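You operate a simulated robot arm through the tools that you are given. There is no shell and no other tool. Be economical: measure what you need, move in short steps, check, and stop when the job is done.

Carry out the task below with a simulated two-armed robot. There is one attempt and no reset: what you move stays moved.

## Task
Set the heat to 16 degrees, dome lamp on and warm, bedside lamp off.
Fine: use the switch on the lamp by the grille and leave the wall switches as they are; hold the dome lamp with one hand while you press its LAMP key; leave its BRIGHT key alone.

Only the result counts: the job must be done as asked and must still hold three seconds after the hand-in. Knocking over, shifting, dropping, spilling or breaking anything else fails it.

## Robot
Two 6-joint arms with two-finger parallel grippers on one trunk, on a base that drives. Base frame: it is fixed to the floor where the robot stands at the start and does not move with it; the origin is under the middle of the robot, x ahead of it, y to its left, z up. Units: mm, rad, N and s.
The left shoulder is at the start at [60, 187, 1318], the right one opposite. With the tool pointing down near the work surface each hand reaches from about 100 to 420 mm from the robot's upright axis, wherever it stands, measured 20 degrees to its own side. Places, roughly: thermostat ring [800, 0, 1400]; thermostat [800, 0, 1400]; lamp key [300, 400, 700]; warm key [300, 300, 800]; lamp switch by the grille [300, 500, 800]; bright key [300, 200, 700]; yellow switch [800, -200, 400]; green switch [800, -100, 400]; socket switch by the grille [700, 200, 500]. Payload 1.57 kg a hand.
The TCP of each hand is the grasp point between the finger pads, 30 mm short of the fingertips. In the tool frame z runs along the fingers and y along their closing line. Largest opening 110 mm; finger width 24, thickness 12; the body of the gripper, 48 by 112 mm, starts 78 mm behind the TCP.
Orientation is that of the tool frame in the base frame, as a unit quaternion [x, y, z, w]. With the fingers straight down and closing along the base's y, the tool's x points along the base's -x, its y along +y and its z along -z.

## Interface
- The arms move only by the tool send_rows. It takes "left_increments", "right_increments" or both (then of equal length, played together; a hand with none holds still); each is a list of rows, each a list of 7 numbers: the closure in counts, from 0 (fully open) to 255 (shut), then the shift along the base's x, y, z in m, then the turn, a rotation vector about the base's x, y, z in rad. In form: [[grip, tx, ty, tz, wx, wy, wz], ...]. A call has 1 to 20 rows; each row is the pose to reach, as a shift and turn from the pose commanded when the call began. Each row takes 0.2 s and may step no farther than 50 mm and 0.15 rad from the row before; otherwise, or with a gripper value out of range, the whole call is refused. Where a pose cannot be reached the arm comes as near as it can. A force on the tool above 40 N (or 10 N above the force at the start of the call, whichever is more), or a blocked arm, ends the call early, and 0.2 s more pass. Each finger travels about 153 mm/s and halts on what it meets, pressing with about 32 N; the grip force reading is that of the motor and also rises with nothing between the fingers. The clock runs only during rows and for 0.2 s after the last one: add rows that repeat a pose to give the fingers time. It gives the time, the measured TCP pose, the force on the tool (base axes), the opening and the grip force at its end, in the units of the frame above (readings bear some noise).
- Cameras (640 x 400 px; columns grow to the right, rows downward): "scene" is now at [8.4, 47.4, 1868]; the picture's right is [0.57, -0.82, 0.00], its down [-0.57, -0.40, -0.72] and it looks along [0.59, 0.41, -0.69] (base axes); focal length 269 px, centre (320, 200). "left" rides on the left gripper at [70, -16, -141] in its tool frame; the picture's right is [0.23, 0.97, 0.00], its down [-0.85, 0.20, -0.48] and it looks along [-0.47, 0.11, 0.88] (tool axes); focal length 222 px, centre (320, 200). "right" rides on the right gripper at [70, 16, -141] in its tool frame; the picture's right is [-0.23, 0.97, 0.00], its down [-0.86, -0.20, -0.48] and it looks along [-0.47, -0.11, 0.88] (tool axes); focal length 222 px, centre (320, 200).
- camera(camera): a new picture of that camera. The clock stands still meanwhile.
- move_column(by): slides the trunk up (or, below 0, down) by that many mm; the arms and the scene camera ride with it, the base frame stays. It gives what a move gives, with no picture.
- base_move(legs): drives the robot by 1 to 6 legs, each [ahead, left, turn to the left] in mm, mm and rad, along the robot's own axes; the way and the turn of a leg run together, so that a leg with both is an arc; at most 1500 mm and 3.142 rad a leg. The arms and the cameras ride along, it lands a little off, and it stops where it bumps. It gives what a move gives.
- pan_tilt(pan, tilt): turns the head with the scene camera to pan (to the left, within 1.501 rad either way) and tilt (down, from -0.506 to 1.204), counted from straight ahead of the robot. It gives what a move gives.
- measure_at(camera, pixels): for up to 12 pixels [column, row] of the newest picture of that camera ("zoom" is the newest enlarged one), the place [x, y, z] in the base frame of the surface seen there, good to about 3 mm. The clock stands still meanwhile.
- zoom(camera, box): a new picture of the part [left, top, right, bottom] of that camera's present view, enlarged. The clock stands still meanwhile.
- job_done(): hands the job in; it is judged then, once.

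Go step by step. Measure first, check grasps and placings, and put right what went wrong. The budget is 80 turns and 70 pictures, counting those below and the enlarged ones. Unless the task says otherwise, let go and move clear before handing in, and close with one line.

The tools are called after ">>>" as a command line: name --argument value ..., lists and objects as JSON in quotes. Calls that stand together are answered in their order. send_rows: Moves the arms, as the interface text tells. Its arguments: {"type":"object","properties":{"left_increments":{"type":"array","items":{"type":"array","items":{"type":"number"}}},"right_increments":{"type":"array","items":{"type":"array","items":{"type":"number"}}}},"required":[]} The other tools are called the same way: move_column (by) slides the trunk up or down; base_move (legs) drives the base; pan_tilt (pan, tilt) turns the head that bears the scene camera; camera (camera) takes a picture; measure_at (camera, pixels) gives the place of the surface under pixels of a picture; zoom (camera, box) takes an enlarged picture of a part of a camera's view; job_done () hands the job in.

At the start:

```text
time: 0.0
left_position: [376.1, 393.1, 1540.2]
left_tcp_rot: [0.0, 1.0, 0.0, 0.0]
left_force: [0.2, 0.2, -0.9]
left_width: 109.8
left_grip_force: 0.1
right_position: [339.0, 58.7, 1530.3]
right_tcp_rot: [0.001, 1.0, 0.001, -0.001]
right_force: [-0.6, -0.4, -0.1]
right_width: 110.0
right_grip_force: 0.1
trunk travel left (down, up): [-946.0, 43.0]
robot x, y, heading: [-0.2, -0.8, -0.001]
head pan, tilt: [0.609, 0.766]
```

scene: 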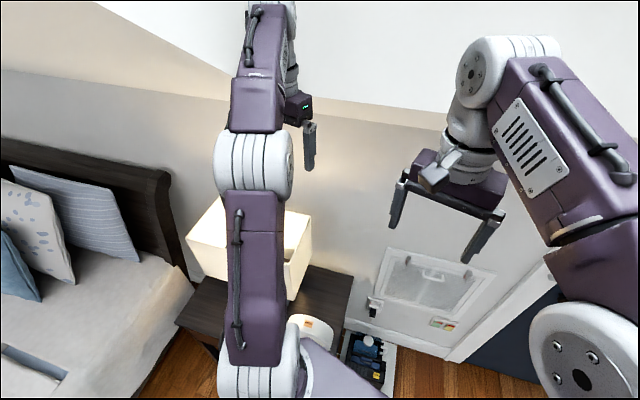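
right: 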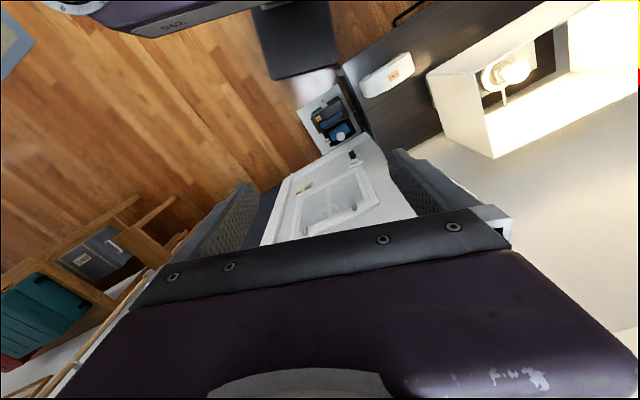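
left: 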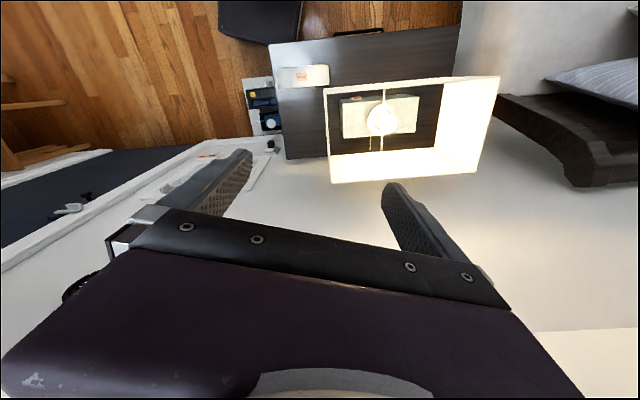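

The pictures show a lit bedside lamp on a nightstand and a small white unit with an orange mark near scene pixel (310,325). I'll look around, starting with the thermostat straight ahead.

>>> pan_tilt --pan 0.0 --tilt 0.5

>>> camera --camera "scene"

>>> zoom --camera "left" --box '[230, 30, 510, 205]'

```text
time: 1.0
left_position: [376.9, 393.0, 1538.9]
left_tcp_rot: [0.0, 1.0, 0.0, 0.0]
left_force: [0.8, 0.0, 0.8]
left_width: 110.1
left_grip_force: 0.0
right_position: [338.0, 58.0, 1531.7]
right_tcp_rot: [0.001, 1.0, 0.001, 0.0]
right_force: [0.9, 1.0, -0.2]
right_width: 110.2
right_grip_force: 0.1
trunk travel left (down, up): [-946.0, 43.0]
robot x, y, heading: [2.5, 0.2, -0.001]
head pan, tilt: [0.0, 0.499]
```

```text
66 pictures are left
```

scene: 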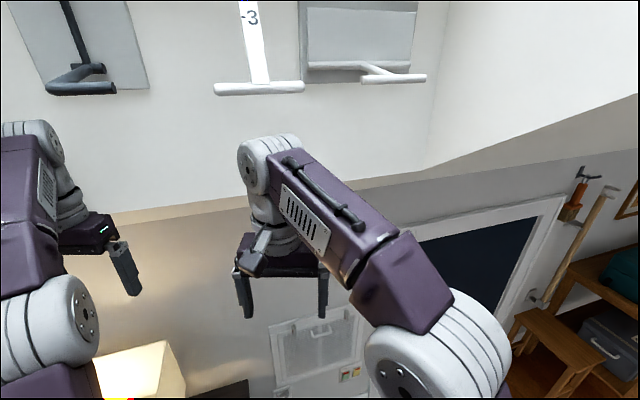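

```text
2.29 times, centred on (370, 118) of left
```

zoom: 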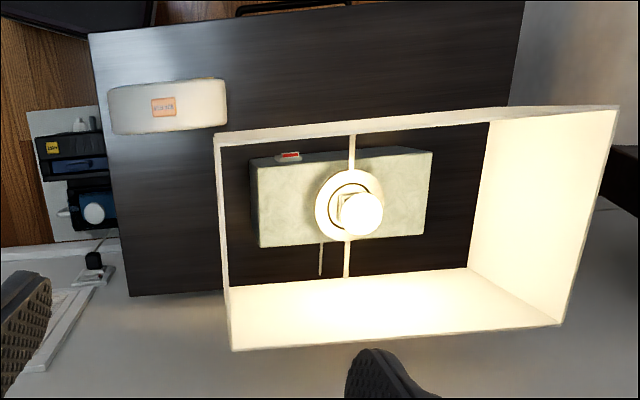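

The right arm hides the thermostat (around scene (300,190)). I'll move the right hand aside to the right.

>>> send_rows --right_increments '[[0, 0, -0.05, 0, 0, 0, 0], [0, 0, -0.1, 0, 0, 0, 0], [0, 0, -0.15, 0, 0, 0, 0], [0, 0, -0.2, 0, 0, 0, 0], [0, 0, -0.25, 0, 0, 0, 0], [0, 0, -0.3, 0, 0, 0, 0]]'

>>> camera --camera "scene"

```text
time: 2.4
left_position: [377.8, 391.0, 1539.3]
left_tcp_rot: [0.001, 1.0, 0.0, 0.0]
left_force: [0.1, 0.5, 0.4]
left_width: 109.9
left_grip_force: 0.1
right_position: [340.6, -243.3, 1530.5]
right_tcp_rot: [-0.001, 1.0, 0.002, 0.001]
right_force: [0.3, -0.7, 0.2]
right_width: 109.7
right_grip_force: 0.0
trunk travel left (down, up): [-946.0, 43.0]
robot x, y, heading: [-2.6, 3.0, -0.001]
head pan, tilt: [0.0, 0.499]
```

```text
64 pictures are left
```

scene: 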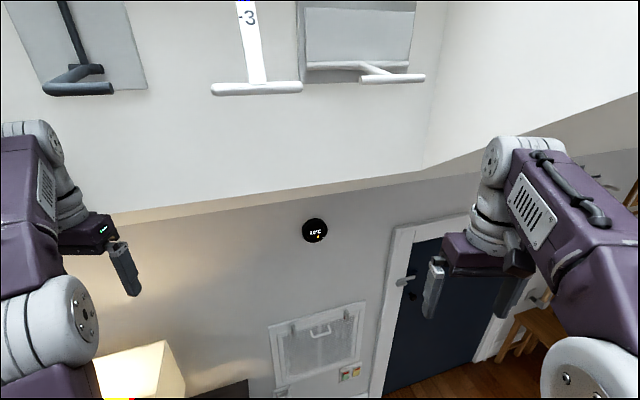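

Thermostat is visible at (315,230). I'll zoom and measure it.

>>> zoom --camera "scene" --box '[291, 215, 339, 245]'

>>> measure_at --camera "zoom" --pixels '[[320, 200], [320, 320], [160, 200], [480, 200], [320, 60], [560, 200], [80, 200], [400, 120], [240, 120]]'

>>> zoom --camera "scene" --box '[240, 290, 400, 390]'

```text
13.33 times, centred on (315, 230) of scene
```

zoom: 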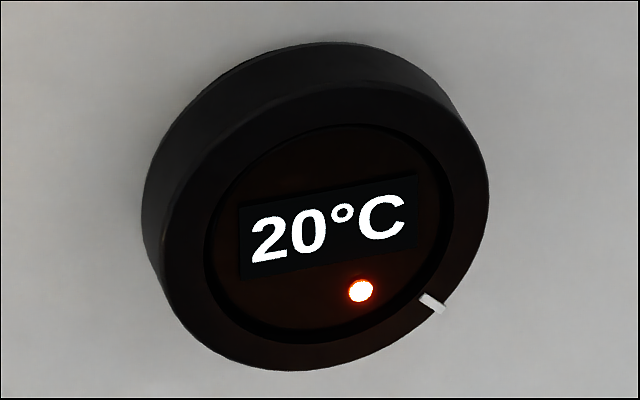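

```text
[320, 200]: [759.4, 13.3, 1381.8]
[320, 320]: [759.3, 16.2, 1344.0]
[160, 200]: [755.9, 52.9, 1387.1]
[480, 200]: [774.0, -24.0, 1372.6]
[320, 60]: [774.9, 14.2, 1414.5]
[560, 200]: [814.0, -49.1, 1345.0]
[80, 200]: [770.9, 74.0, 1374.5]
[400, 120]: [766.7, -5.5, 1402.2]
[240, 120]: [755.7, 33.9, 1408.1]
```

```text
4.00 times, centred on (320, 340) of scene
```

zoom: 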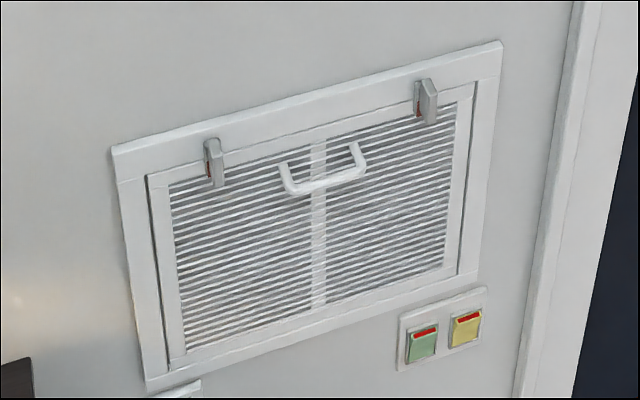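

Thermostat reads 20 °C with the pointer at zoom (432,303). The wall looks yawed; measuring wall points, door, and the ring rim.

>>> measure_at --camera "scene" --pixels '[[280, 230], [250, 230], [350, 230], [375, 230], [315, 205], [315, 262], [220, 260], [380, 260]]'

>>> pan_tilt --pan 0.9 --tilt 0.95

>>> camera --camera "scene"

```text
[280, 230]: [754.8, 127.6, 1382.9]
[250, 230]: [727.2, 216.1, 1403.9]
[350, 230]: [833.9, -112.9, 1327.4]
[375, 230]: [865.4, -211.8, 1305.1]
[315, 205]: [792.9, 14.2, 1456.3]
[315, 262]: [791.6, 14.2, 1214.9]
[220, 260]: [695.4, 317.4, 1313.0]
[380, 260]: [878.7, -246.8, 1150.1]
```

```text
time: 3.6
left_position: [376.9, 392.1, 1539.9]
left_tcp_rot: [0.0, 1.0, 0.0, 0.0]
left_force: [0.6, -0.3, -0.1]
left_width: 110.2
left_grip_force: 0.0
right_position: [339.7, -241.8, 1529.7]
right_tcp_rot: [0.001, 1.0, 0.0, -0.001]
right_force: [0.5, -0.1, -0.3]
right_width: 110.0
right_grip_force: 0.1
trunk travel left (down, up): [-946.0, 43.0]
robot x, y, heading: [3.8, 4.4, 0.004]
head pan, tilt: [0.901, 0.949]
```

```text
61 pictures are left
```

scene: 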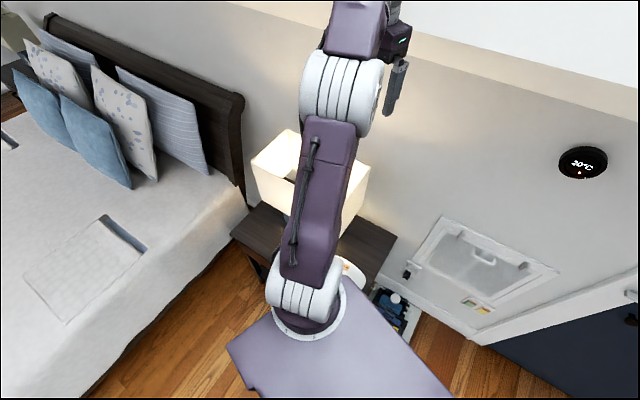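

The wall is yawed about 18° (inward direction ≈[0.951,0.309,0]); ring centre ≈[760,11,1371]. Now measuring the nightstand, toolbox and floor surroundings before any driving.

>>> measure_at --camera "scene" --pixels '[[396, 238], [248, 206], [234, 233], [366, 282], [408, 297], [410, 335], [380, 300], [395, 310], [345, 266], [290, 132], [368, 170], [258, 180]]'

>>> zoom --camera "scene" --box '[320, 220, 480, 320]'

>>> camera --camera "left"

>>> measure_at --camera "left" --pixels '[[270, 45], [455, 30], [285, 157], [300, 77], [356, 98], [380, 120], [333, 102], [400, 130], [325, 88], [500, 80], [332, 180], [476, 172]]'

```text
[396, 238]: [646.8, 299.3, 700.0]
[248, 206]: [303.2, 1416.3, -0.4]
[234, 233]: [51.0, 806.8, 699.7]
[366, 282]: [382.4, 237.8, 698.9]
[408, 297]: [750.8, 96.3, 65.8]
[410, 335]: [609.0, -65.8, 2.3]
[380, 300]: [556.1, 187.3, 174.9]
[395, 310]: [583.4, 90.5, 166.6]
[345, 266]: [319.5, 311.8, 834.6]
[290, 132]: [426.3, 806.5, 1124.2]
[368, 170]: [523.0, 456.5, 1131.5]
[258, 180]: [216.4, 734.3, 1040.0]
```

```text
4.00 times, centred on (400, 270) of scene
```

zoom: 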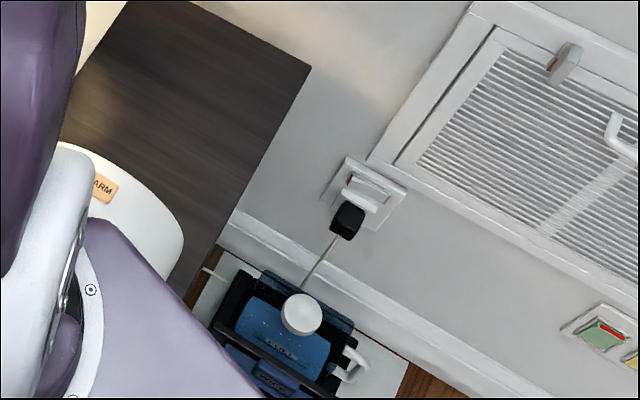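

```text
59 pictures are left
```

left: 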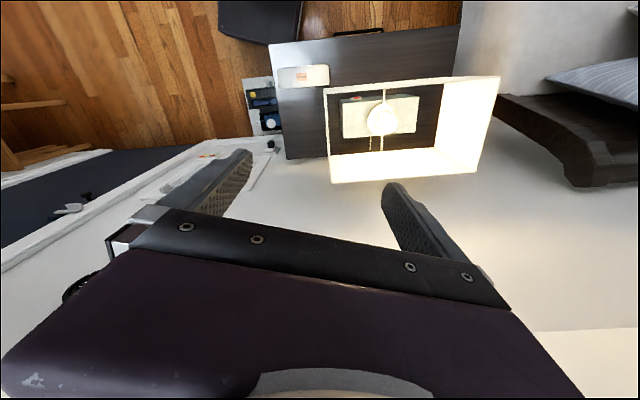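

```text
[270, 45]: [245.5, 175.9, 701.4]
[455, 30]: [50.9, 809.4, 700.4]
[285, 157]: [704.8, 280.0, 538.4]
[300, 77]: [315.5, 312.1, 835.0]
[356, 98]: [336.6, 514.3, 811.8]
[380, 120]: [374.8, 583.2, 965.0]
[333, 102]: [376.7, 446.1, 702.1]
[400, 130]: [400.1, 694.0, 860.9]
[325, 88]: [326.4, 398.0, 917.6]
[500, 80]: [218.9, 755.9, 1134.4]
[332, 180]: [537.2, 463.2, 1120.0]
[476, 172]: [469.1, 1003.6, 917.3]
```

The nightstand's near corner is about [245,176]; I want the robot's own footprint, visible near left pixel (260,20), before driving.

>>> measure_at --camera "left" --pixels '[[222, 30], [245, 38], [297, 40], [260, 15], [247, 90], [252, 128], [335, 33], [380, 31]]'

>>> camera --camera "right"

```text
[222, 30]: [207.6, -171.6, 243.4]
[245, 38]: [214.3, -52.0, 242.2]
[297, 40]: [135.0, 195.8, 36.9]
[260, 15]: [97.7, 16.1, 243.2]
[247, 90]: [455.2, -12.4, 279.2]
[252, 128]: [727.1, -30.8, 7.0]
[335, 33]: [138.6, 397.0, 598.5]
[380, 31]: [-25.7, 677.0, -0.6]
```

```text
58 pictures are left
```

right: 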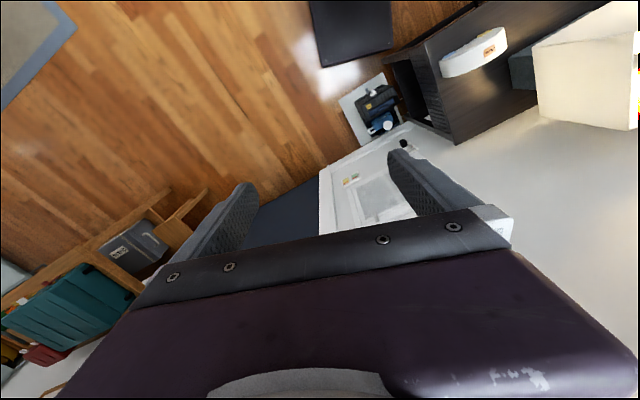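

The robot's base front edge is at x≈215. I'll measure the toolbox tray corners and door area in the right picture.

>>> measure_at --camera "right" --pixels '[[341, 99], [362, 145], [406, 122], [380, 75], [388, 48], [324, 66], [312, 5], [441, 135], [160, 195], [205, 190]]'

```text
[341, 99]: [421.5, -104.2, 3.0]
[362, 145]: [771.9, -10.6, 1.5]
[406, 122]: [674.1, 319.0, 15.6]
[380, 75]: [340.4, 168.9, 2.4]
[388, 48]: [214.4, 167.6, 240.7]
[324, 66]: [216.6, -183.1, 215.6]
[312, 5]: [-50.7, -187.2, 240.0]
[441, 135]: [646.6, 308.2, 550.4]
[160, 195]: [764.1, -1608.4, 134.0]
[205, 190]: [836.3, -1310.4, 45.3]
```

The tray's front edge is at x≈340–420 and the base front at 216, so I'll sidestep right 150 and go ahead 90, putting the left shoulder right before the thermostat.

>>> base_move --legs '[[0, -150, 0], [90, 0, 0]]'

```text
time: 5.7
left_position: [434.0, 242.4, 1541.6]
left_tcp_rot: [-0.007, 1.0, -0.004, -0.012]
left_force: [0.0, 0.3, -0.2]
left_width: 110.0
left_grip_force: 0.0
right_position: [406.1, -391.4, 1530.7]
right_tcp_rot: [-0.001, 1.0, 0.001, 0.001]
right_force: [-0.7, 0.6, -0.3]
right_width: 109.8
right_grip_force: 0.0
trunk travel left (down, up): [-946.0, 43.0]
robot x, y, heading: [68.0, -151.0, 0.005]
head pan, tilt: [0.901, 0.949]
stopped in leg 2: the force on the tool passed its limit (the readings are from after the stop); the commanded pose is now the measured one
```

The drive stopped when a hand met something (left hand rot shifted slightly). I'll look at what it touched.

>>> pan_tilt --pan 0.3 --tilt 0.3

>>> camera --camera "scene"

>>> measure_at --camera "scene" --pixels '[[200, 60], [300, 60], [400, 60], [250, 150], [350, 150], [450, 150], [300, 200], [300, 260], [400, 260], [330, 20]]'

```text
time: 6.7
left_position: [433.8, 241.6, 1541.0]
left_tcp_rot: [-0.007, 1.0, -0.002, -0.013]
left_force: [-3.8, -1.6, -0.2]
left_width: 110.1
left_grip_force: 0.1
right_position: [406.6, -392.1, 1530.9]
right_tcp_rot: [0.0, 1.0, 0.002, 0.0]
right_force: [0.4, 0.2, -0.5]
right_width: 109.9
right_grip_force: 0.0
trunk travel left (down, up): [-946.0, 43.0]
robot x, y, heading: [67.7, -148.1, 0.006]
head pan, tilt: [0.3, 0.3]
```

```text
57 pictures are left
```

scene: 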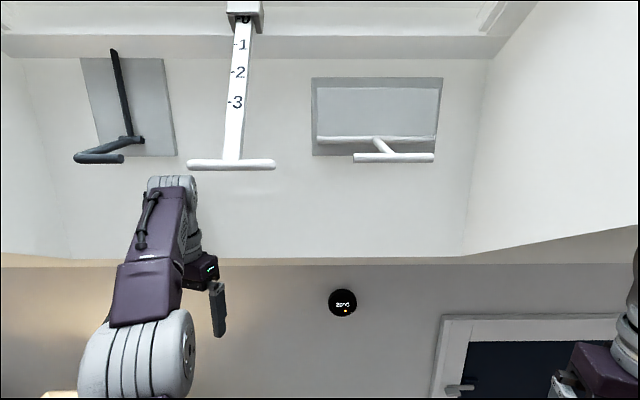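

```text
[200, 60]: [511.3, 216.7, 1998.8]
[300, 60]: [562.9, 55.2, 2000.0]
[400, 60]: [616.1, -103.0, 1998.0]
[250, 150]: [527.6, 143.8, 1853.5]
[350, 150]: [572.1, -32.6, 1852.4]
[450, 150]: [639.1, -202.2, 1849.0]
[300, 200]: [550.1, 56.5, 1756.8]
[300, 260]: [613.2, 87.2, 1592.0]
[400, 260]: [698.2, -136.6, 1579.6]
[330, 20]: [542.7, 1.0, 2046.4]
```

A bulkhead overhang (z>1580, face x≈510–640) was touched by the left wrist. I'll back that hand off, lower it below the overhang, and pitch it to point at the thermostat at a 100 mm standoff.

>>> send_rows --left_increments '[[0, -0.04, 0, -0.02, 0, 0, 0], [0, -0.06, -0.02, -0.06, 0, 0, 0], [0, -0.06, -0.05, -0.1, 0, 0, 0], [0, -0.05, -0.08, -0.14, 0, 0, 0], [0, -0.04, -0.11, -0.17, 0, 0, 0], [0, -0.018, -0.123, -0.17, 0.0205, -0.13, 0.0205], [0, 0.004, -0.136, -0.17, 0.041, -0.26, 0.041], [0, 0.026, -0.149, -0.17, 0.0617, -0.389, 0.0617], [0, 0.048, -0.161, -0.17, 0.0822, -0.519, 0.0822], [0, 0.07, -0.174, -0.17, 0.1028, -0.649, 0.1028], [0, 0.092, -0.187, -0.17, 0.1233, -0.779, 0.1233], [0, 0.114, -0.2, -0.17, 0.1439, -0.908, 0.1439], [0, 0.136, -0.213, -0.17, 0.1644, -1.038, 0.1644], [0, 0.158, -0.225, -0.17, 0.185, -1.168, 0.185], [0, 0.18, -0.238, -0.17, 0.2055, -1.298, 0.2055], [0, 0.202, -0.251, -0.17, 0.2261, -1.427, 0.2261], [0, 0.224, -0.264, -0.17, 0.2466, -1.557, 0.2466], [0, 0.224, -0.264, -0.17, 0.2466, -1.557, 0.2466]]'

>>> camera --camera "left"

>>> camera --camera "scene"

```text
refused: row 4 steps farther than a row can; nothing moved
```

```text
56 pictures are left
```

left: 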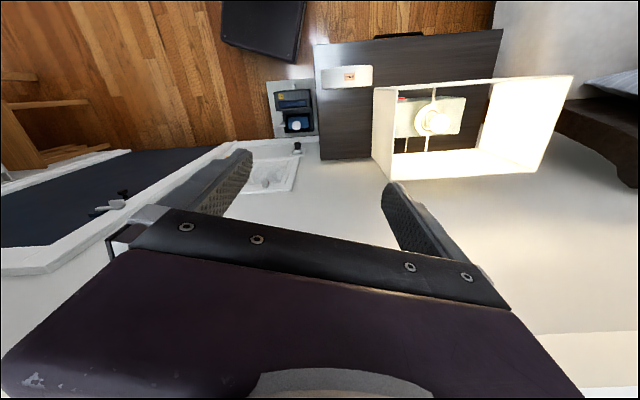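

```text
55 pictures are left
```

scene: 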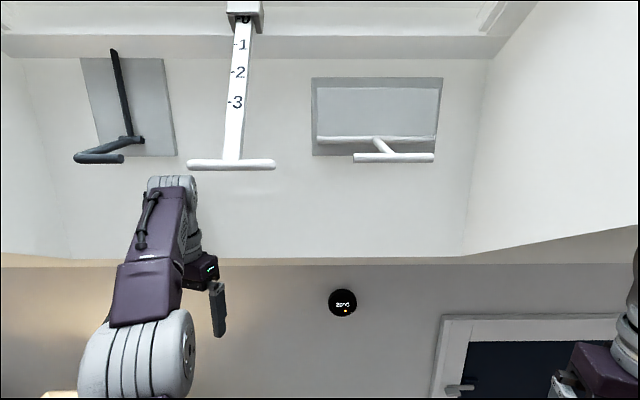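

A row step slightly exceeded 50 mm; I'll resend with smaller steps.

>>> send_rows --left_increments '[[0, -0.04, 0, -0.02, 0, 0, 0], [0, -0.06, -0.02, -0.05, 0, 0, 0], [0, -0.06, -0.045, -0.08, 0, 0, 0], [0, -0.055, -0.07, -0.11, 0, 0, 0], [0, -0.05, -0.095, -0.14, 0, 0, 0], [0, -0.04, -0.11, -0.17, 0, 0, 0], [0, -0.018, -0.123, -0.17, 0.0205, -0.13, 0.0205], [0, 0.004, -0.136, -0.17, 0.041, -0.26, 0.041], [0, 0.026, -0.149, -0.17, 0.0617, -0.389, 0.0617], [0, 0.048, -0.161, -0.17, 0.0822, -0.519, 0.0822], [0, 0.07, -0.174, -0.17, 0.1028, -0.649, 0.1028], [0, 0.092, -0.187, -0.17, 0.1233, -0.779, 0.1233], [0, 0.114, -0.2, -0.17, 0.1439, -0.908, 0.1439], [0, 0.136, -0.213, -0.17, 0.1644, -1.038, 0.1644], [0, 0.158, -0.225, -0.17, 0.185, -1.168, 0.185], [0, 0.18, -0.238, -0.17, 0.2055, -1.298, 0.2055], [0, 0.202, -0.251, -0.17, 0.2261, -1.427, 0.2261], [0, 0.224, -0.264, -0.17, 0.2466, -1.557, 0.2466], [0, 0.224, -0.264, -0.17, 0.2466, -1.557, 0.2466]]'

>>> camera --camera "left"

```text
time: 10.7
left_position: [659.4, -22.0, 1371.0]
left_tcp_rot: [-0.114, 0.706, 0.101, 0.691]
left_force: [-0.2, -0.2, 0.0]
left_width: 109.7
left_grip_force: 0.0
left hand out of reach, approached as far as the arm can: row 12, 13
right_position: [407.1, -390.9, 1528.6]
right_tcp_rot: [-0.001, 1.0, 0.001, 0.0]
right_force: [0.0, -0.2, -0.2]
right_width: 110.0
right_grip_force: 0.0
trunk travel left (down, up): [-946.0, 43.0]
robot x, y, heading: [66.1, -149.0, 0.003]
head pan, tilt: [0.3, 0.3]
```

```text
54 pictures are left
```

left: 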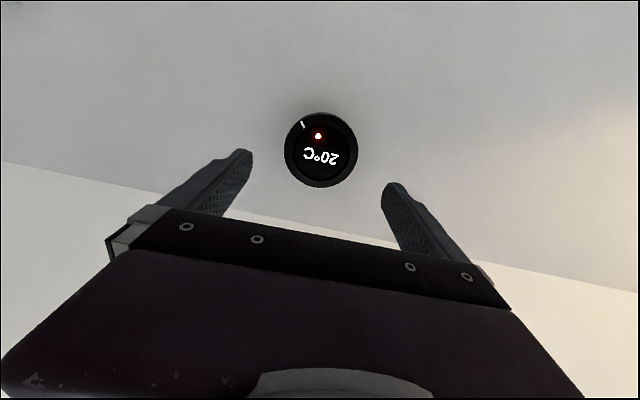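

Hand is at the standoff and sees the dial upside down at (321,150). Measuring the face and rim from this camera.

>>> measure_at --camera "left" --pixels '[[321, 149], [288, 148], [354, 152], [320, 184], [323, 118], [321, 112], [302, 125]]'

>>> zoom --camera "left" --box '[256, 105, 384, 195]'

```text
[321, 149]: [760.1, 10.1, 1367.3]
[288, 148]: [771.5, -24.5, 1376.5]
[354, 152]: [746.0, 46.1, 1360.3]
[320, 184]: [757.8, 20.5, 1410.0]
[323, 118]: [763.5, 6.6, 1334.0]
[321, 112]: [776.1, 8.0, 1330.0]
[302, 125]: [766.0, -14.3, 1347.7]
```

```text
4.44 times, centred on (320, 150) of left
```

zoom: 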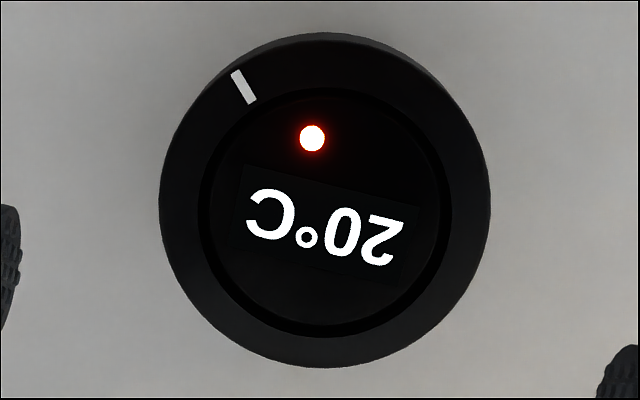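

Ring centre ≈[759,11,1371], about 80 mm wide. Advance ~98 mm along the wall inward direction, then close on the ring.

>>> send_rows --left_increments '[[0, 0.031, 0.0105, 0, 0.007, -0.022, 0], [0, 0.062, 0.021, 0, 0.007, -0.022, 0], [0, 0.094, 0.0315, 0, 0.007, -0.022, 0], [0, 0.094, 0.0315, 0, 0.007, -0.022, 0], [150, 0.094, 0.0315, 0, 0.007, -0.022, 0], [150, 0.094, 0.0315, 0, 0.007, -0.022, 0], [150, 0.094, 0.0315, 0, 0.007, -0.022, 0]]'

>>> camera --camera "left"

```text
time: 12.3
left_position: [753.5, 11.1, 1371.8]
left_tcp_rot: [-0.114, 0.699, 0.103, 0.698]
left_force: [2.1, -0.7, 1.3]
left_width: 85.0
left_grip_force: 45.4
right_position: [408.4, -392.0, 1529.9]
right_tcp_rot: [-0.001, 1.0, 0.0, 0.001]
right_force: [-0.1, -0.1, 0.0]
right_width: 110.1
right_grip_force: 0.0
trunk travel left (down, up): [-946.0, 43.0]
robot x, y, heading: [67.4, -150.3, -0.002]
head pan, tilt: [0.3, 0.3]
```

```text
52 pictures are left
```

left: 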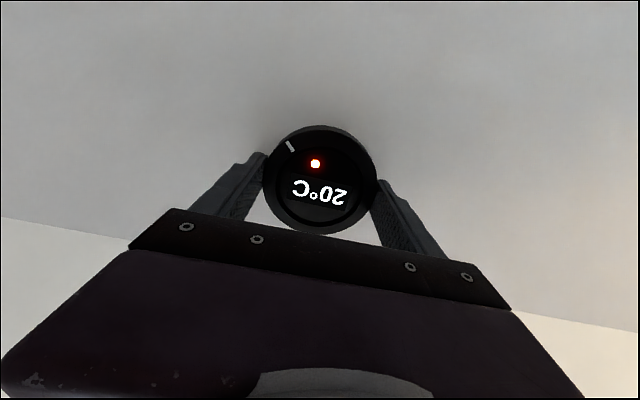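

Ring is gripped (width 85). Turn counter-clockwise (as seen from the robot) by 0.3 rad and read the display.

>>> send_rows --left_increments '[[150, 0, 0, 0, -0.0951, -0.0309, 0], [150, 0, 0, 0, -0.1902, -0.0618, 0], [150, 0, 0, 0, -0.2853, -0.0927, 0], [150, 0, 0, 0, -0.2853, -0.0927, 0]]'

>>> zoom --camera "left" --box '[240, 105, 400, 205]'

```text
time: 13.0
left_position: [754.9, 11.0, 1371.5]
left_tcp_rot: [-0.205, 0.686, 0.03, 0.697]
left_force: [-15.5, 10.6, 0.6]
left_width: 85.0
left_grip_force: 45.3
left hand out of reach, approached as far as the arm can: row 2, 3
right_position: [401.4, -387.4, 1531.2]
right_tcp_rot: [-0.002, 1.0, 0.0, 0.001]
right_force: [0.5, -1.0, -0.1]
right_width: 110.0
right_grip_force: 0.1
trunk travel left (down, up): [-946.0, 43.0]
robot x, y, heading: [69.9, -147.9, 0.007]
head pan, tilt: [0.3, 0.3]
stopped in row 3 (left hand): the force on the tool passed its limit (the readings are from after the stop); the commanded pose is now the measured one
```

```text
4.00 times, centred on (320, 155) of left
```

zoom: 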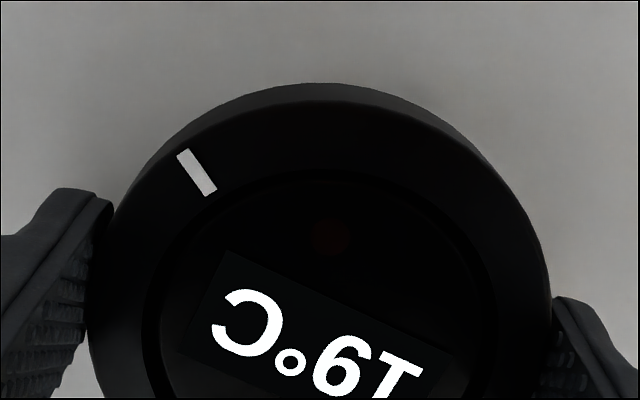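

Display now reads 19 °C (about 0.23 rad turned) and the wrist hit its limit in this direction. I'll release, back off, roll clockwise ~0.95 rad for a fresh bite.

>>> send_rows --left_increments '[[0, 0, 0, 0, 0, 0, 0], [0, 0, 0, 0, 0, 0, 0], [0, -0.0476, -0.0155, 0, 0, 0, 0], [0, -0.0476, -0.0155, 0, 0.133, 0.0433, 0], [0, -0.0476, -0.0155, 0, 0.266, 0.0865, 0], [0, -0.0476, -0.0155, 0, 0.399, 0.13, 0], [0, -0.0476, -0.0155, 0, 0.533, 0.173, 0], [0, -0.0476, -0.0155, 0, 0.666, 0.216, 0], [0, -0.0476, -0.0155, 0, 0.799, 0.26, 0], [0, -0.0476, -0.0155, 0, 0.903, 0.2935, 0], [0, -0.0476, -0.0155, 0, 0.903, 0.2935, 0]]'

>>> camera --camera "left"

```text
time: 15.4
left_position: [713.5, -8.1, 1368.6]
left_tcp_rot: [0.128, 0.698, 0.354, 0.61]
left_force: [-0.2, -0.1, -0.4]
left_width: 110.2
left_grip_force: 0.0
left hand out of reach, approached as far as the arm can: row 3
right_position: [408.0, -389.6, 1531.0]
right_tcp_rot: [-0.002, 1.0, 0.001, 0.001]
right_force: [0.7, -0.1, 0.0]
right_width: 109.8
right_grip_force: 0.0
trunk travel left (down, up): [-946.0, 43.0]
robot x, y, heading: [66.0, -146.0, 0.003]
head pan, tilt: [0.3, 0.3]
```

```text
50 pictures are left
```

left: 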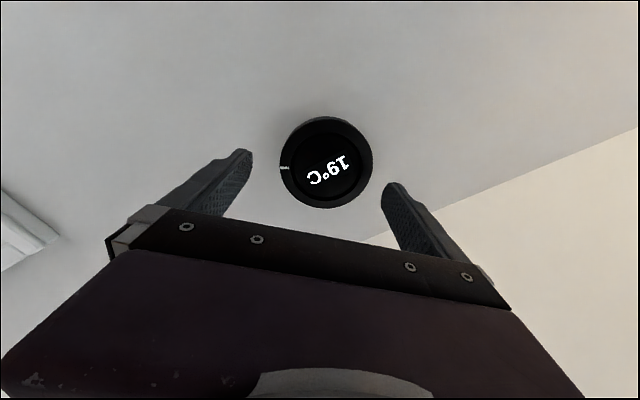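

Still 19 °C, hand rolled ~0.71 rad clockwise. Re-approach with small centring corrections, grip, and turn counter-clockwise by 0.45.

>>> send_rows --left_increments '[[0, 0.001, 0.003, 0.0026, 0, 0, -0.028], [0, 0.0398, 0.0176, 0.0026, 0, 0, -0.028], [0, 0.0398, 0.0176, 0.0026, 0, 0, -0.028], [150, 0.0398, 0.0176, 0.0026, 0, 0, -0.028], [150, 0.0398, 0.0176, 0.0026, 0, 0, -0.028], [150, 0.0398, 0.0176, 0.0026, 0, 0, -0.028]]'

>>> send_rows --left_increments '[[150, 0, 0, 0, -0.1046, -0.034, 0], [150, 0, 0, 0, -0.2092, -0.068, 0], [150, 0, 0, 0, -0.3138, -0.102, 0], [150, 0, 0, 0, -0.428, -0.139, 0], [150, 0, 0, 0, -0.428, -0.139, 0]]'

>>> camera --camera "left"

```text
time: 16.8
left_position: [756.9, 10.9, 1371.9]
left_tcp_rot: [0.134, 0.695, 0.345, 0.616]
left_force: [10.0, 7.6, 15.1]
left_width: 85.2
left_grip_force: 45.1
right_position: [409.3, -388.4, 1529.7]
right_tcp_rot: [-0.002, 1.0, 0.0, -0.001]
right_force: [0.2, 0.2, 0.4]
right_width: 109.9
right_grip_force: 0.1
trunk travel left (down, up): [-946.0, 43.0]
robot x, y, heading: [66.2, -148.6, 0.006]
head pan, tilt: [0.3, 0.3]
```

```text
time: 18.0
left_position: [755.6, 10.6, 1372.7]
left_tcp_rot: [-0.023, 0.708, 0.197, 0.678]
left_force: [17.6, 10.0, 22.8]
left_width: 84.7
left_grip_force: 45.7
right_position: [409.6, -387.7, 1530.0]
right_tcp_rot: [-0.003, 1.0, 0.0, -0.001]
right_force: [-0.2, 0.3, 0.5]
right_width: 110.0
right_grip_force: 0.0
trunk travel left (down, up): [-946.0, 43.0]
robot x, y, heading: [67.1, -150.7, 0.005]
head pan, tilt: [0.3, 0.3]
```

```text
49 pictures are left
```

left: 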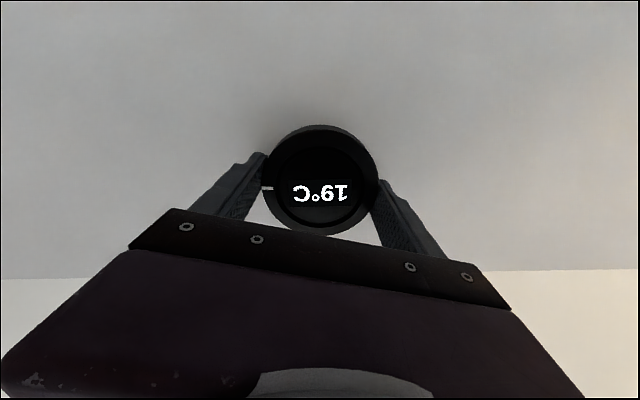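

The ring turned with the hand (pointer fixed at camera (268,187)) yet still 19, so about 0.45–0.5 rad per degree. Continue counter-clockwise another 0.4.

>>> send_rows --left_increments '[[150, 0, 0, 0, -0.0951, -0.0309, 0], [150, 0, 0, 0, -0.1902, -0.0618, 0], [150, 0, 0, 0, -0.2853, -0.0927, 0], [150, 0, 0, 0, -0.38, -0.1236, 0], [150, 0, 0, 0, -0.38, -0.1236, 0]]'

>>> camera --camera "left"

```text
time: 19.2
left_position: [755.7, 11.5, 1369.1]
left_tcp_rot: [-0.161, 0.692, 0.058, 0.702]
left_force: [12.3, 9.1, 13.3]
left_width: 83.8
left_grip_force: 45.0
right_position: [409.7, -386.9, 1530.2]
right_tcp_rot: [-0.002, 1.0, 0.0, -0.001]
right_force: [0.3, -0.1, 0.3]
right_width: 110.2
right_grip_force: 0.0
trunk travel left (down, up): [-946.0, 43.0]
robot x, y, heading: [68.8, -149.4, -0.001]
head pan, tilt: [0.3, 0.3]
```

```text
48 pictures are left
```

left: 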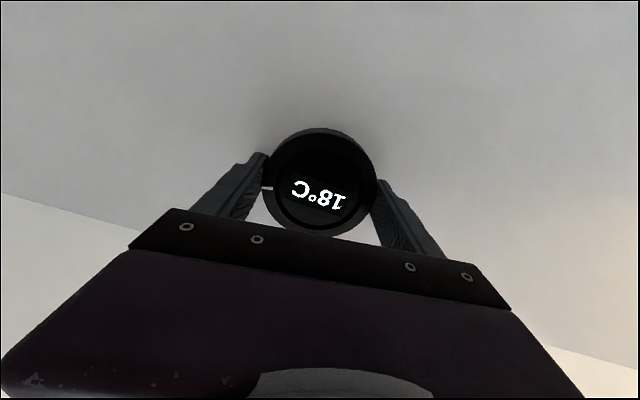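

18 °C now. Release, back off, roll clockwise 1.0 rad for another bite.

>>> send_rows --left_increments '[[0, 0, 0, 0, 0, 0, 0], [0, 0, 0, 0, 0, 0, 0], [0, -0.045, -0.0148, 0, 0, 0, 0], [0, -0.045, -0.0148, 0, 0.133, 0.0433, 0], [0, -0.045, -0.0148, 0, 0.266, 0.0865, 0], [0, -0.045, -0.0148, 0, 0.399, 0.13, 0], [0, -0.045, -0.0148, 0, 0.533, 0.173, 0], [0, -0.045, -0.0148, 0, 0.666, 0.216, 0], [0, -0.045, -0.0148, 0, 0.799, 0.26, 0], [0, -0.045, -0.0148, 0, 0.93, 0.302, 0], [0, -0.045, -0.0148, 0, 0.97, 0.315, 0], [0, -0.045, -0.0148, 0, 0.97, 0.315, 0]]'

```text
time: 21.8
left_position: [708.7, -5.4, 1371.1]
left_tcp_rot: [0.195, 0.682, 0.397, 0.583]
left_force: [-0.3, 0.1, 0.2]
left_width: 109.8
left_grip_force: 0.1
right_position: [409.5, -390.0, 1529.7]
right_tcp_rot: [-0.002, 1.0, 0.001, 0.0]
right_force: [-0.6, -0.1, -0.6]
right_width: 109.8
right_grip_force: 0.0
trunk travel left (down, up): [-946.0, 43.0]
robot x, y, heading: [63.8, -147.0, 0.007]
head pan, tilt: [0.3, 0.3]
```

Orientation is good. Approach, grip, and turn counter-clockwise 0.6.

>>> send_rows --left_increments '[[0, 0.023, 0.0078, 0, 0, 0, 0], [0, 0.046, 0.0155, 0, 0, 0, 0], [0, 0.046, 0.0155, 0, 0, 0, 0], [150, 0.046, 0.0155, 0, 0, 0, 0], [150, 0.046, 0.0155, 0, 0, 0, 0], [150, 0.046, 0.0155, 0, 0, 0, 0]]'

>>> send_rows --left_increments '[[150, 0, 0, 0, -0.1046, -0.034, 0], [150, 0, 0, 0, -0.2092, -0.068, 0], [150, 0, 0, 0, -0.3138, -0.102, 0], [150, 0, 0, 0, -0.418, -0.136, 0], [150, 0, 0, 0, -0.523, -0.17, 0], [150, 0, 0, 0, -0.571, -0.1855, 0], [150, 0, 0, 0, -0.571, -0.1855, 0]]'

>>> zoom --camera "left" --box '[240, 120, 400, 220]'

```text
time: 23.2
left_position: [755.4, 10.8, 1372.7]
left_tcp_rot: [0.194, 0.681, 0.397, 0.584]
left_force: [4.8, 4.6, 8.6]
left_width: 85.4
left_grip_force: 45.1
right_position: [409.3, -388.5, 1530.0]
right_tcp_rot: [-0.002, 1.0, 0.001, 0.0]
right_force: [0.8, 0.0, -0.7]
right_width: 110.2
right_grip_force: 0.1
trunk travel left (down, up): [-946.0, 43.0]
robot x, y, heading: [65.3, -150.2, 0.005]
head pan, tilt: [0.3, 0.3]
```

```text
time: 24.8
left_position: [755.6, 11.6, 1371.9]
left_tcp_rot: [-0.014, 0.709, 0.204, 0.675]
left_force: [9.1, 7.4, 16.3]
left_width: 85.6
left_grip_force: 45.3
right_position: [407.8, -388.3, 1530.0]
right_tcp_rot: [-0.001, 1.0, 0.0, -0.001]
right_force: [0.7, -0.4, 0.6]
right_width: 110.2
right_grip_force: 0.0
trunk travel left (down, up): [-946.0, 43.0]
robot x, y, heading: [69.3, -150.9, 0.007]
head pan, tilt: [0.3, 0.3]
```

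```text
4.00 times, centred on (320, 170) of left
```

zoom: 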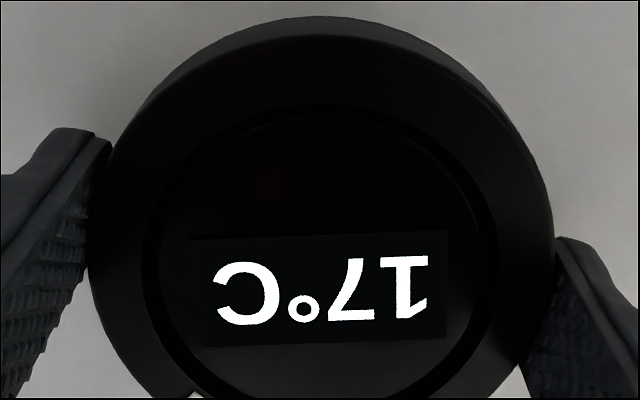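

17 °C at ~1.68 rad total. Another 0.2 rad.

>>> send_rows --left_increments '[[150, 0, 0, 0, -0.0951, -0.0309, 0], [150, 0, 0, 0, -0.1902, -0.0618, 0], [150, 0, 0, 0, -0.1902, -0.0618, 0]]'

>>> zoom --camera "left" --box '[240, 120, 400, 220]'

```text
time: 25.6
left_position: [755.2, 11.4, 1372.2]
left_tcp_rot: [-0.085, 0.704, 0.135, 0.692]
left_force: [10.4, 8.6, 21.1]
left_width: 85.7
left_grip_force: 44.6
right_position: [408.2, -388.1, 1530.9]
right_tcp_rot: [-0.002, 1.0, -0.001, -0.001]
right_force: [0.7, 0.8, -0.2]
right_width: 109.9
right_grip_force: 0.0
trunk travel left (down, up): [-946.0, 43.0]
robot x, y, heading: [67.4, -150.0, 0.005]
head pan, tilt: [0.3, 0.3]
```

```text
4.00 times, centred on (320, 170) of left
```

zoom: 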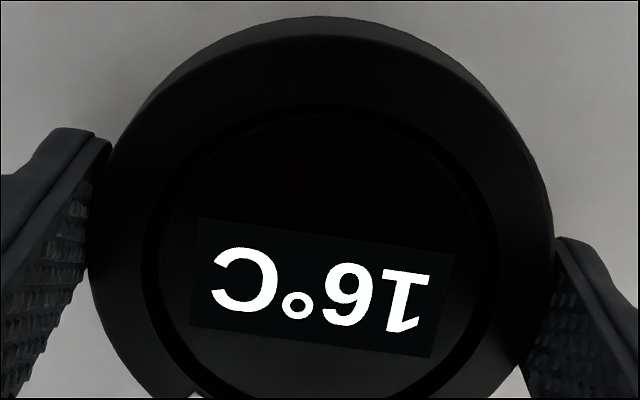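

16 °C. I'll add 0.1 rad to sit inside the step, then release and back off 100 mm.

>>> send_rows --left_increments '[[150, 0, 0, 0, -0.0951, -0.0309, 0], [150, 0, 0, 0, -0.0951, -0.0309, 0], [0, 0, 0, 0, -0.0951, -0.0309, 0], [0, 0, 0, 0, -0.0951, -0.0309, 0], [0, -0.046, -0.015, 0, -0.0951, -0.0309, 0], [0, -0.09, -0.03, 0, -0.0951, -0.0309, 0], [0, -0.09, -0.03, 0, -0.0951, -0.0309, 0]]'

>>> zoom --camera "left" --box '[240, 100, 400, 200]'

```text
time: 27.2
left_position: [665.9, -19.6, 1370.8]
left_tcp_rot: [-0.119, 0.699, 0.101, 0.697]
left_force: [0.2, -0.5, 0.0]
left_width: 110.1
left_grip_force: 0.0
right_position: [409.1, -389.6, 1530.3]
right_tcp_rot: [-0.002, 1.0, 0.0, -0.001]
right_force: [0.7, -0.7, -0.3]
right_width: 110.1
right_grip_force: 0.1
trunk travel left (down, up): [-946.0, 43.0]
robot x, y, heading: [68.2, -149.0, 0.004]
head pan, tilt: [0.3, 0.3]
```

```text
4.00 times, centred on (320, 150) of left
```

zoom: 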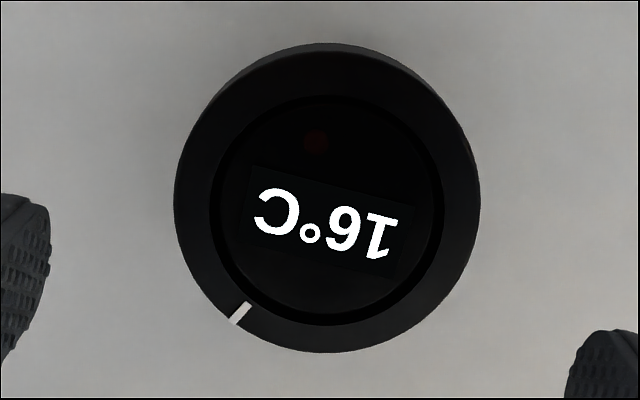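

Thermostat holds 16 °C and is released. Reverse the left arm to tool-down, pulled back.

>>> send_rows --left_increments '[[0, -0.022, 0.013, 0, -0.0205, 0.13, -0.0205], [0, -0.044, 0.026, 0, -0.041, 0.26, -0.041], [0, -0.066, 0.038, 0, -0.0617, 0.389, -0.0617], [0, -0.088, 0.051, 0, -0.0822, 0.519, -0.0822], [0, -0.11, 0.064, 0, -0.1028, 0.649, -0.1028], [0, -0.132, 0.077, 0, -0.1233, 0.779, -0.1233], [0, -0.154, 0.09, 0, -0.1439, 0.908, -0.1439], [0, -0.176, 0.103, 0, -0.1644, 1.038, -0.1644], [0, -0.198, 0.115, 0, -0.185, 1.168, -0.185], [0, -0.22, 0.128, 0, -0.2055, 1.298, -0.2055], [0, -0.242, 0.141, 0, -0.2261, 1.427, -0.2261], [0, -0.264, 0.154, 0, -0.2466, 1.557, -0.2466], [0, -0.27, 0.19, 0, -0.2466, 1.557, -0.2466], [0, -0.27, 0.23, 0, -0.2466, 1.557, -0.2466], [0, -0.27, 0.23, 0, -0.2466, 1.557, -0.2466]]'

>>> pan_tilt --pan 0.9 --tilt 0.9

>>> camera --camera "scene"

```text
time: 30.4
left_position: [394.6, 209.6, 1371.7]
left_tcp_rot: [-0.013, 1.0, -0.001, -0.003]
left_force: [-0.2, -0.5, 0.3]
left_width: 110.3
left_grip_force: 0.0
left hand out of reach, approached as far as the arm can: row 7, 8
right_position: [409.2, -390.2, 1530.0]
right_tcp_rot: [-0.001, 1.0, 0.001, 0.0]
right_force: [-0.1, 0.3, -0.4]
right_width: 109.8
right_grip_force: 0.0
trunk travel left (down, up): [-946.0, 43.0]
robot x, y, heading: [66.7, -147.7, 0.006]
head pan, tilt: [0.3, 0.3]
```

```text
time: 31.4
left_position: [394.5, 209.9, 1372.4]
left_tcp_rot: [-0.012, 1.0, -0.001, -0.004]
left_force: [0.3, -0.6, 0.7]
left_width: 109.9
left_grip_force: 0.0
right_position: [407.6, -390.8, 1530.8]
right_tcp_rot: [-0.002, 1.0, 0.001, -0.001]
right_force: [0.1, -0.2, 0.7]
right_width: 110.0
right_grip_force: 0.1
trunk travel left (down, up): [-946.0, 43.0]
robot x, y, heading: [67.0, -149.1, 0.002]
head pan, tilt: [0.901, 0.901]
```

```text
44 pictures are left
```

scene: 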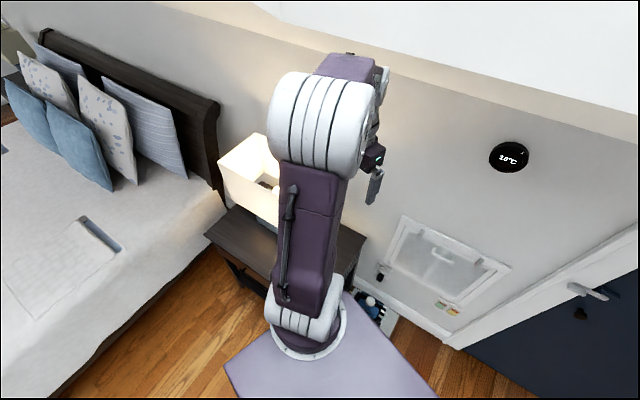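

Thermostat still shows 16 °C at (510,157). Before driving to face the nightstand, measure the bed edge and nightstand parts.

>>> measure_at --camera "scene" --pixels '[[215, 200], [100, 370], [160, 300], [207, 235], [230, 262], [262, 300], [150, 380], [268, 222], [222, 180], [265, 135], [320, 200]]'

>>> zoom --camera "scene" --box '[190, 130, 350, 230]'

```text
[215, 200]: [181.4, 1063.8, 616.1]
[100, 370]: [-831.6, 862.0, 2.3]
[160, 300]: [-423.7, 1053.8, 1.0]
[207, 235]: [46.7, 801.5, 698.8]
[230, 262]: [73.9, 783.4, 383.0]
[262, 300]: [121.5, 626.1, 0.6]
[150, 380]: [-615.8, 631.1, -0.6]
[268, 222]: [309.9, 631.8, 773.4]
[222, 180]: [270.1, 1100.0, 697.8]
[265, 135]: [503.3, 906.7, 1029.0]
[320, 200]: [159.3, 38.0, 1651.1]
```

```text
4.00 times, centred on (270, 180) of scene
```

zoom: 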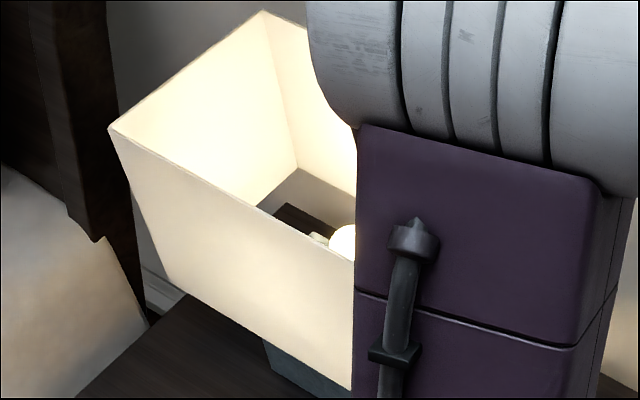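

Plenty of floor to the left. Back off 130, turn to face the nightstand (0.31), slide left 347, then ahead 130.

>>> base_move --legs '[[-130, 0, 0], [0, 0, 0.31], [0, 347, 0], [130, 0, 0]]'

>>> pan_tilt --pan 0.0 --tilt 1.0

>>> camera --camera "scene"

>>> camera --camera "right"

```text
time: 36.4
left_position: [152.0, 661.0, 1372.6]
left_tcp_rot: [-0.165, 0.986, -0.001, -0.002]
left_force: [0.2, 0.0, -0.1]
left_width: 110.2
left_grip_force: 0.0
right_position: [345.4, 93.4, 1530.7]
right_tcp_rot: [-0.154, 0.988, 0.001, 0.001]
right_force: [-0.7, 0.2, -0.5]
right_width: 110.3
right_grip_force: 0.0
trunk travel left (down, up): [-946.0, 43.0]
robot x, y, heading: [-46.4, 222.9, 0.311]
head pan, tilt: [0.901, 0.901]
```

```text
time: 37.6
left_position: [155.2, 662.3, 1371.7]
left_tcp_rot: [-0.165, 0.986, -0.001, -0.003]
left_force: [-0.4, -0.5, -0.2]
left_width: 110.1
left_grip_force: 0.0
right_position: [351.1, 93.6, 1529.6]
right_tcp_rot: [-0.154, 0.988, 0.001, 0.001]
right_force: [-0.3, -0.2, 0.0]
right_width: 110.1
right_grip_force: 0.1
trunk travel left (down, up): [-946.0, 43.0]
robot x, y, heading: [-44.7, 222.3, 0.315]
head pan, tilt: [0.0, 1.0]
```

```text
42 pictures are left
```

scene: 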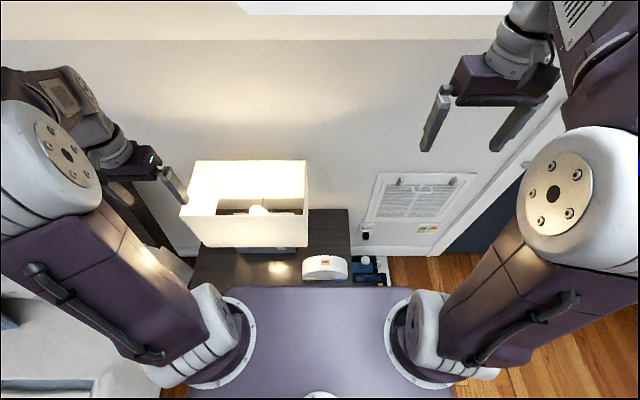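

```text
41 pictures are left
```

right: 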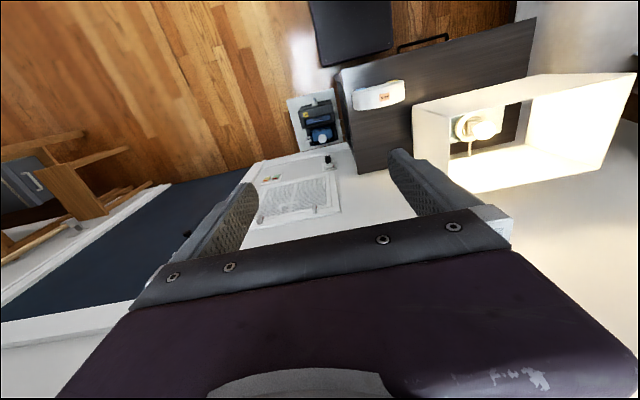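

Now facing the nightstand; the dome lamp is at (325,267). Zoom in on it and the bedside lamp base.

>>> zoom --camera "scene" --box '[230, 235, 358, 315]'

>>> measure_at --camera "zoom" --pixels '[[365, 170], [590, 170], [478, 110], [478, 200], [478, 140], [478, 222], [380, 210], [570, 210], [300, 75], [200, 72], [250, 85]]'

>>> zoom --camera "right" --box '[330, 50, 530, 175]'

```text
5.00 times, centred on (294, 275) of scene
```

zoom: 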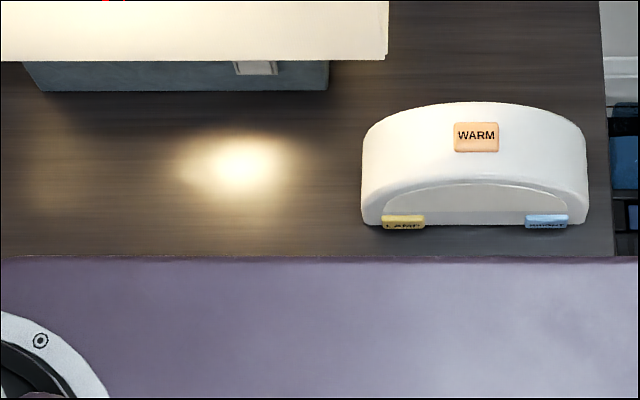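

```text
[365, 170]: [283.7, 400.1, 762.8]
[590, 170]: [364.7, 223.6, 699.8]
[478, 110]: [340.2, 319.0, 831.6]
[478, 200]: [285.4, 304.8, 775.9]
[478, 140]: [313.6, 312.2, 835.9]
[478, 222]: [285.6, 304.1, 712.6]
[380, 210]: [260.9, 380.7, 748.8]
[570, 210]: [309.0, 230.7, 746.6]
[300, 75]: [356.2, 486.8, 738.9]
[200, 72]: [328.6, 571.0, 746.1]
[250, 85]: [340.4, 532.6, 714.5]
```

```text
3.20 times, centred on (430, 112) of right
```

zoom: 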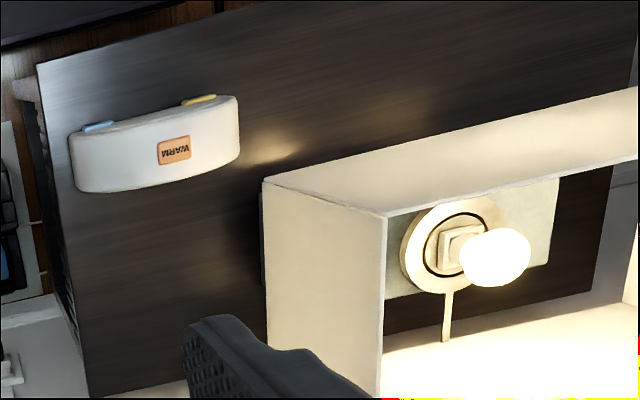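

The dome lamp has LAMP (yellow) and BRIGHT (blue) keys on its front foot and WARM on top. I'll bring the closed left hand in front of it for a close look.

>>> send_rows --left_increments '[[100, 0.005, -0.025, -0.04, 0, 0, 0], [200, 0.01, -0.05, -0.08, 0, 0, 0], [255, 0.015, -0.075, -0.12, 0, 0, 0], [255, 0.02, -0.1, -0.16, 0, 0, 0], [255, 0.025, -0.125, -0.2, 0, 0, 0], [255, 0.03, -0.15, -0.24, 0, 0, 0], [255, 0.035, -0.175, -0.28, 0, 0, 0], [255, 0.04, -0.2, -0.32, 0, 0, 0], [255, 0.045, -0.222, -0.36, 0, 0, 0], [255, 0.05, -0.246, -0.4, 0, 0, 0], [255, 0.055, -0.27, -0.44, 0, 0, 0], [255, 0.0625, -0.296, -0.48, 0, 0, 0], [255, 0.0625, -0.296, -0.48, 0, 0, 0]]'

>>> camera --camera "left"

```text
time: 40.4
left_position: [218.9, 365.9, 891.3]
left_tcp_rot: [-0.164, 0.986, -0.001, -0.003]
left_force: [0.0, 0.1, 0.1]
left_width: 0.2
left_grip_force: 21.4
right_position: [350.6, 93.6, 1530.7]
right_tcp_rot: [-0.155, 0.988, 0.001, -0.001]
right_force: [-0.3, 0.0, 0.3]
right_width: 110.0
right_grip_force: 0.0
trunk travel left (down, up): [-946.0, 43.0]
robot x, y, heading: [-43.3, 220.1, 0.314]
head pan, tilt: [0.0, 1.0]
```

```text
38 pictures are left
```

left: 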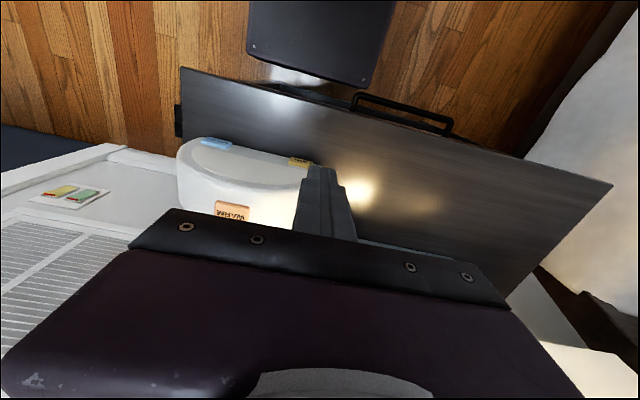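

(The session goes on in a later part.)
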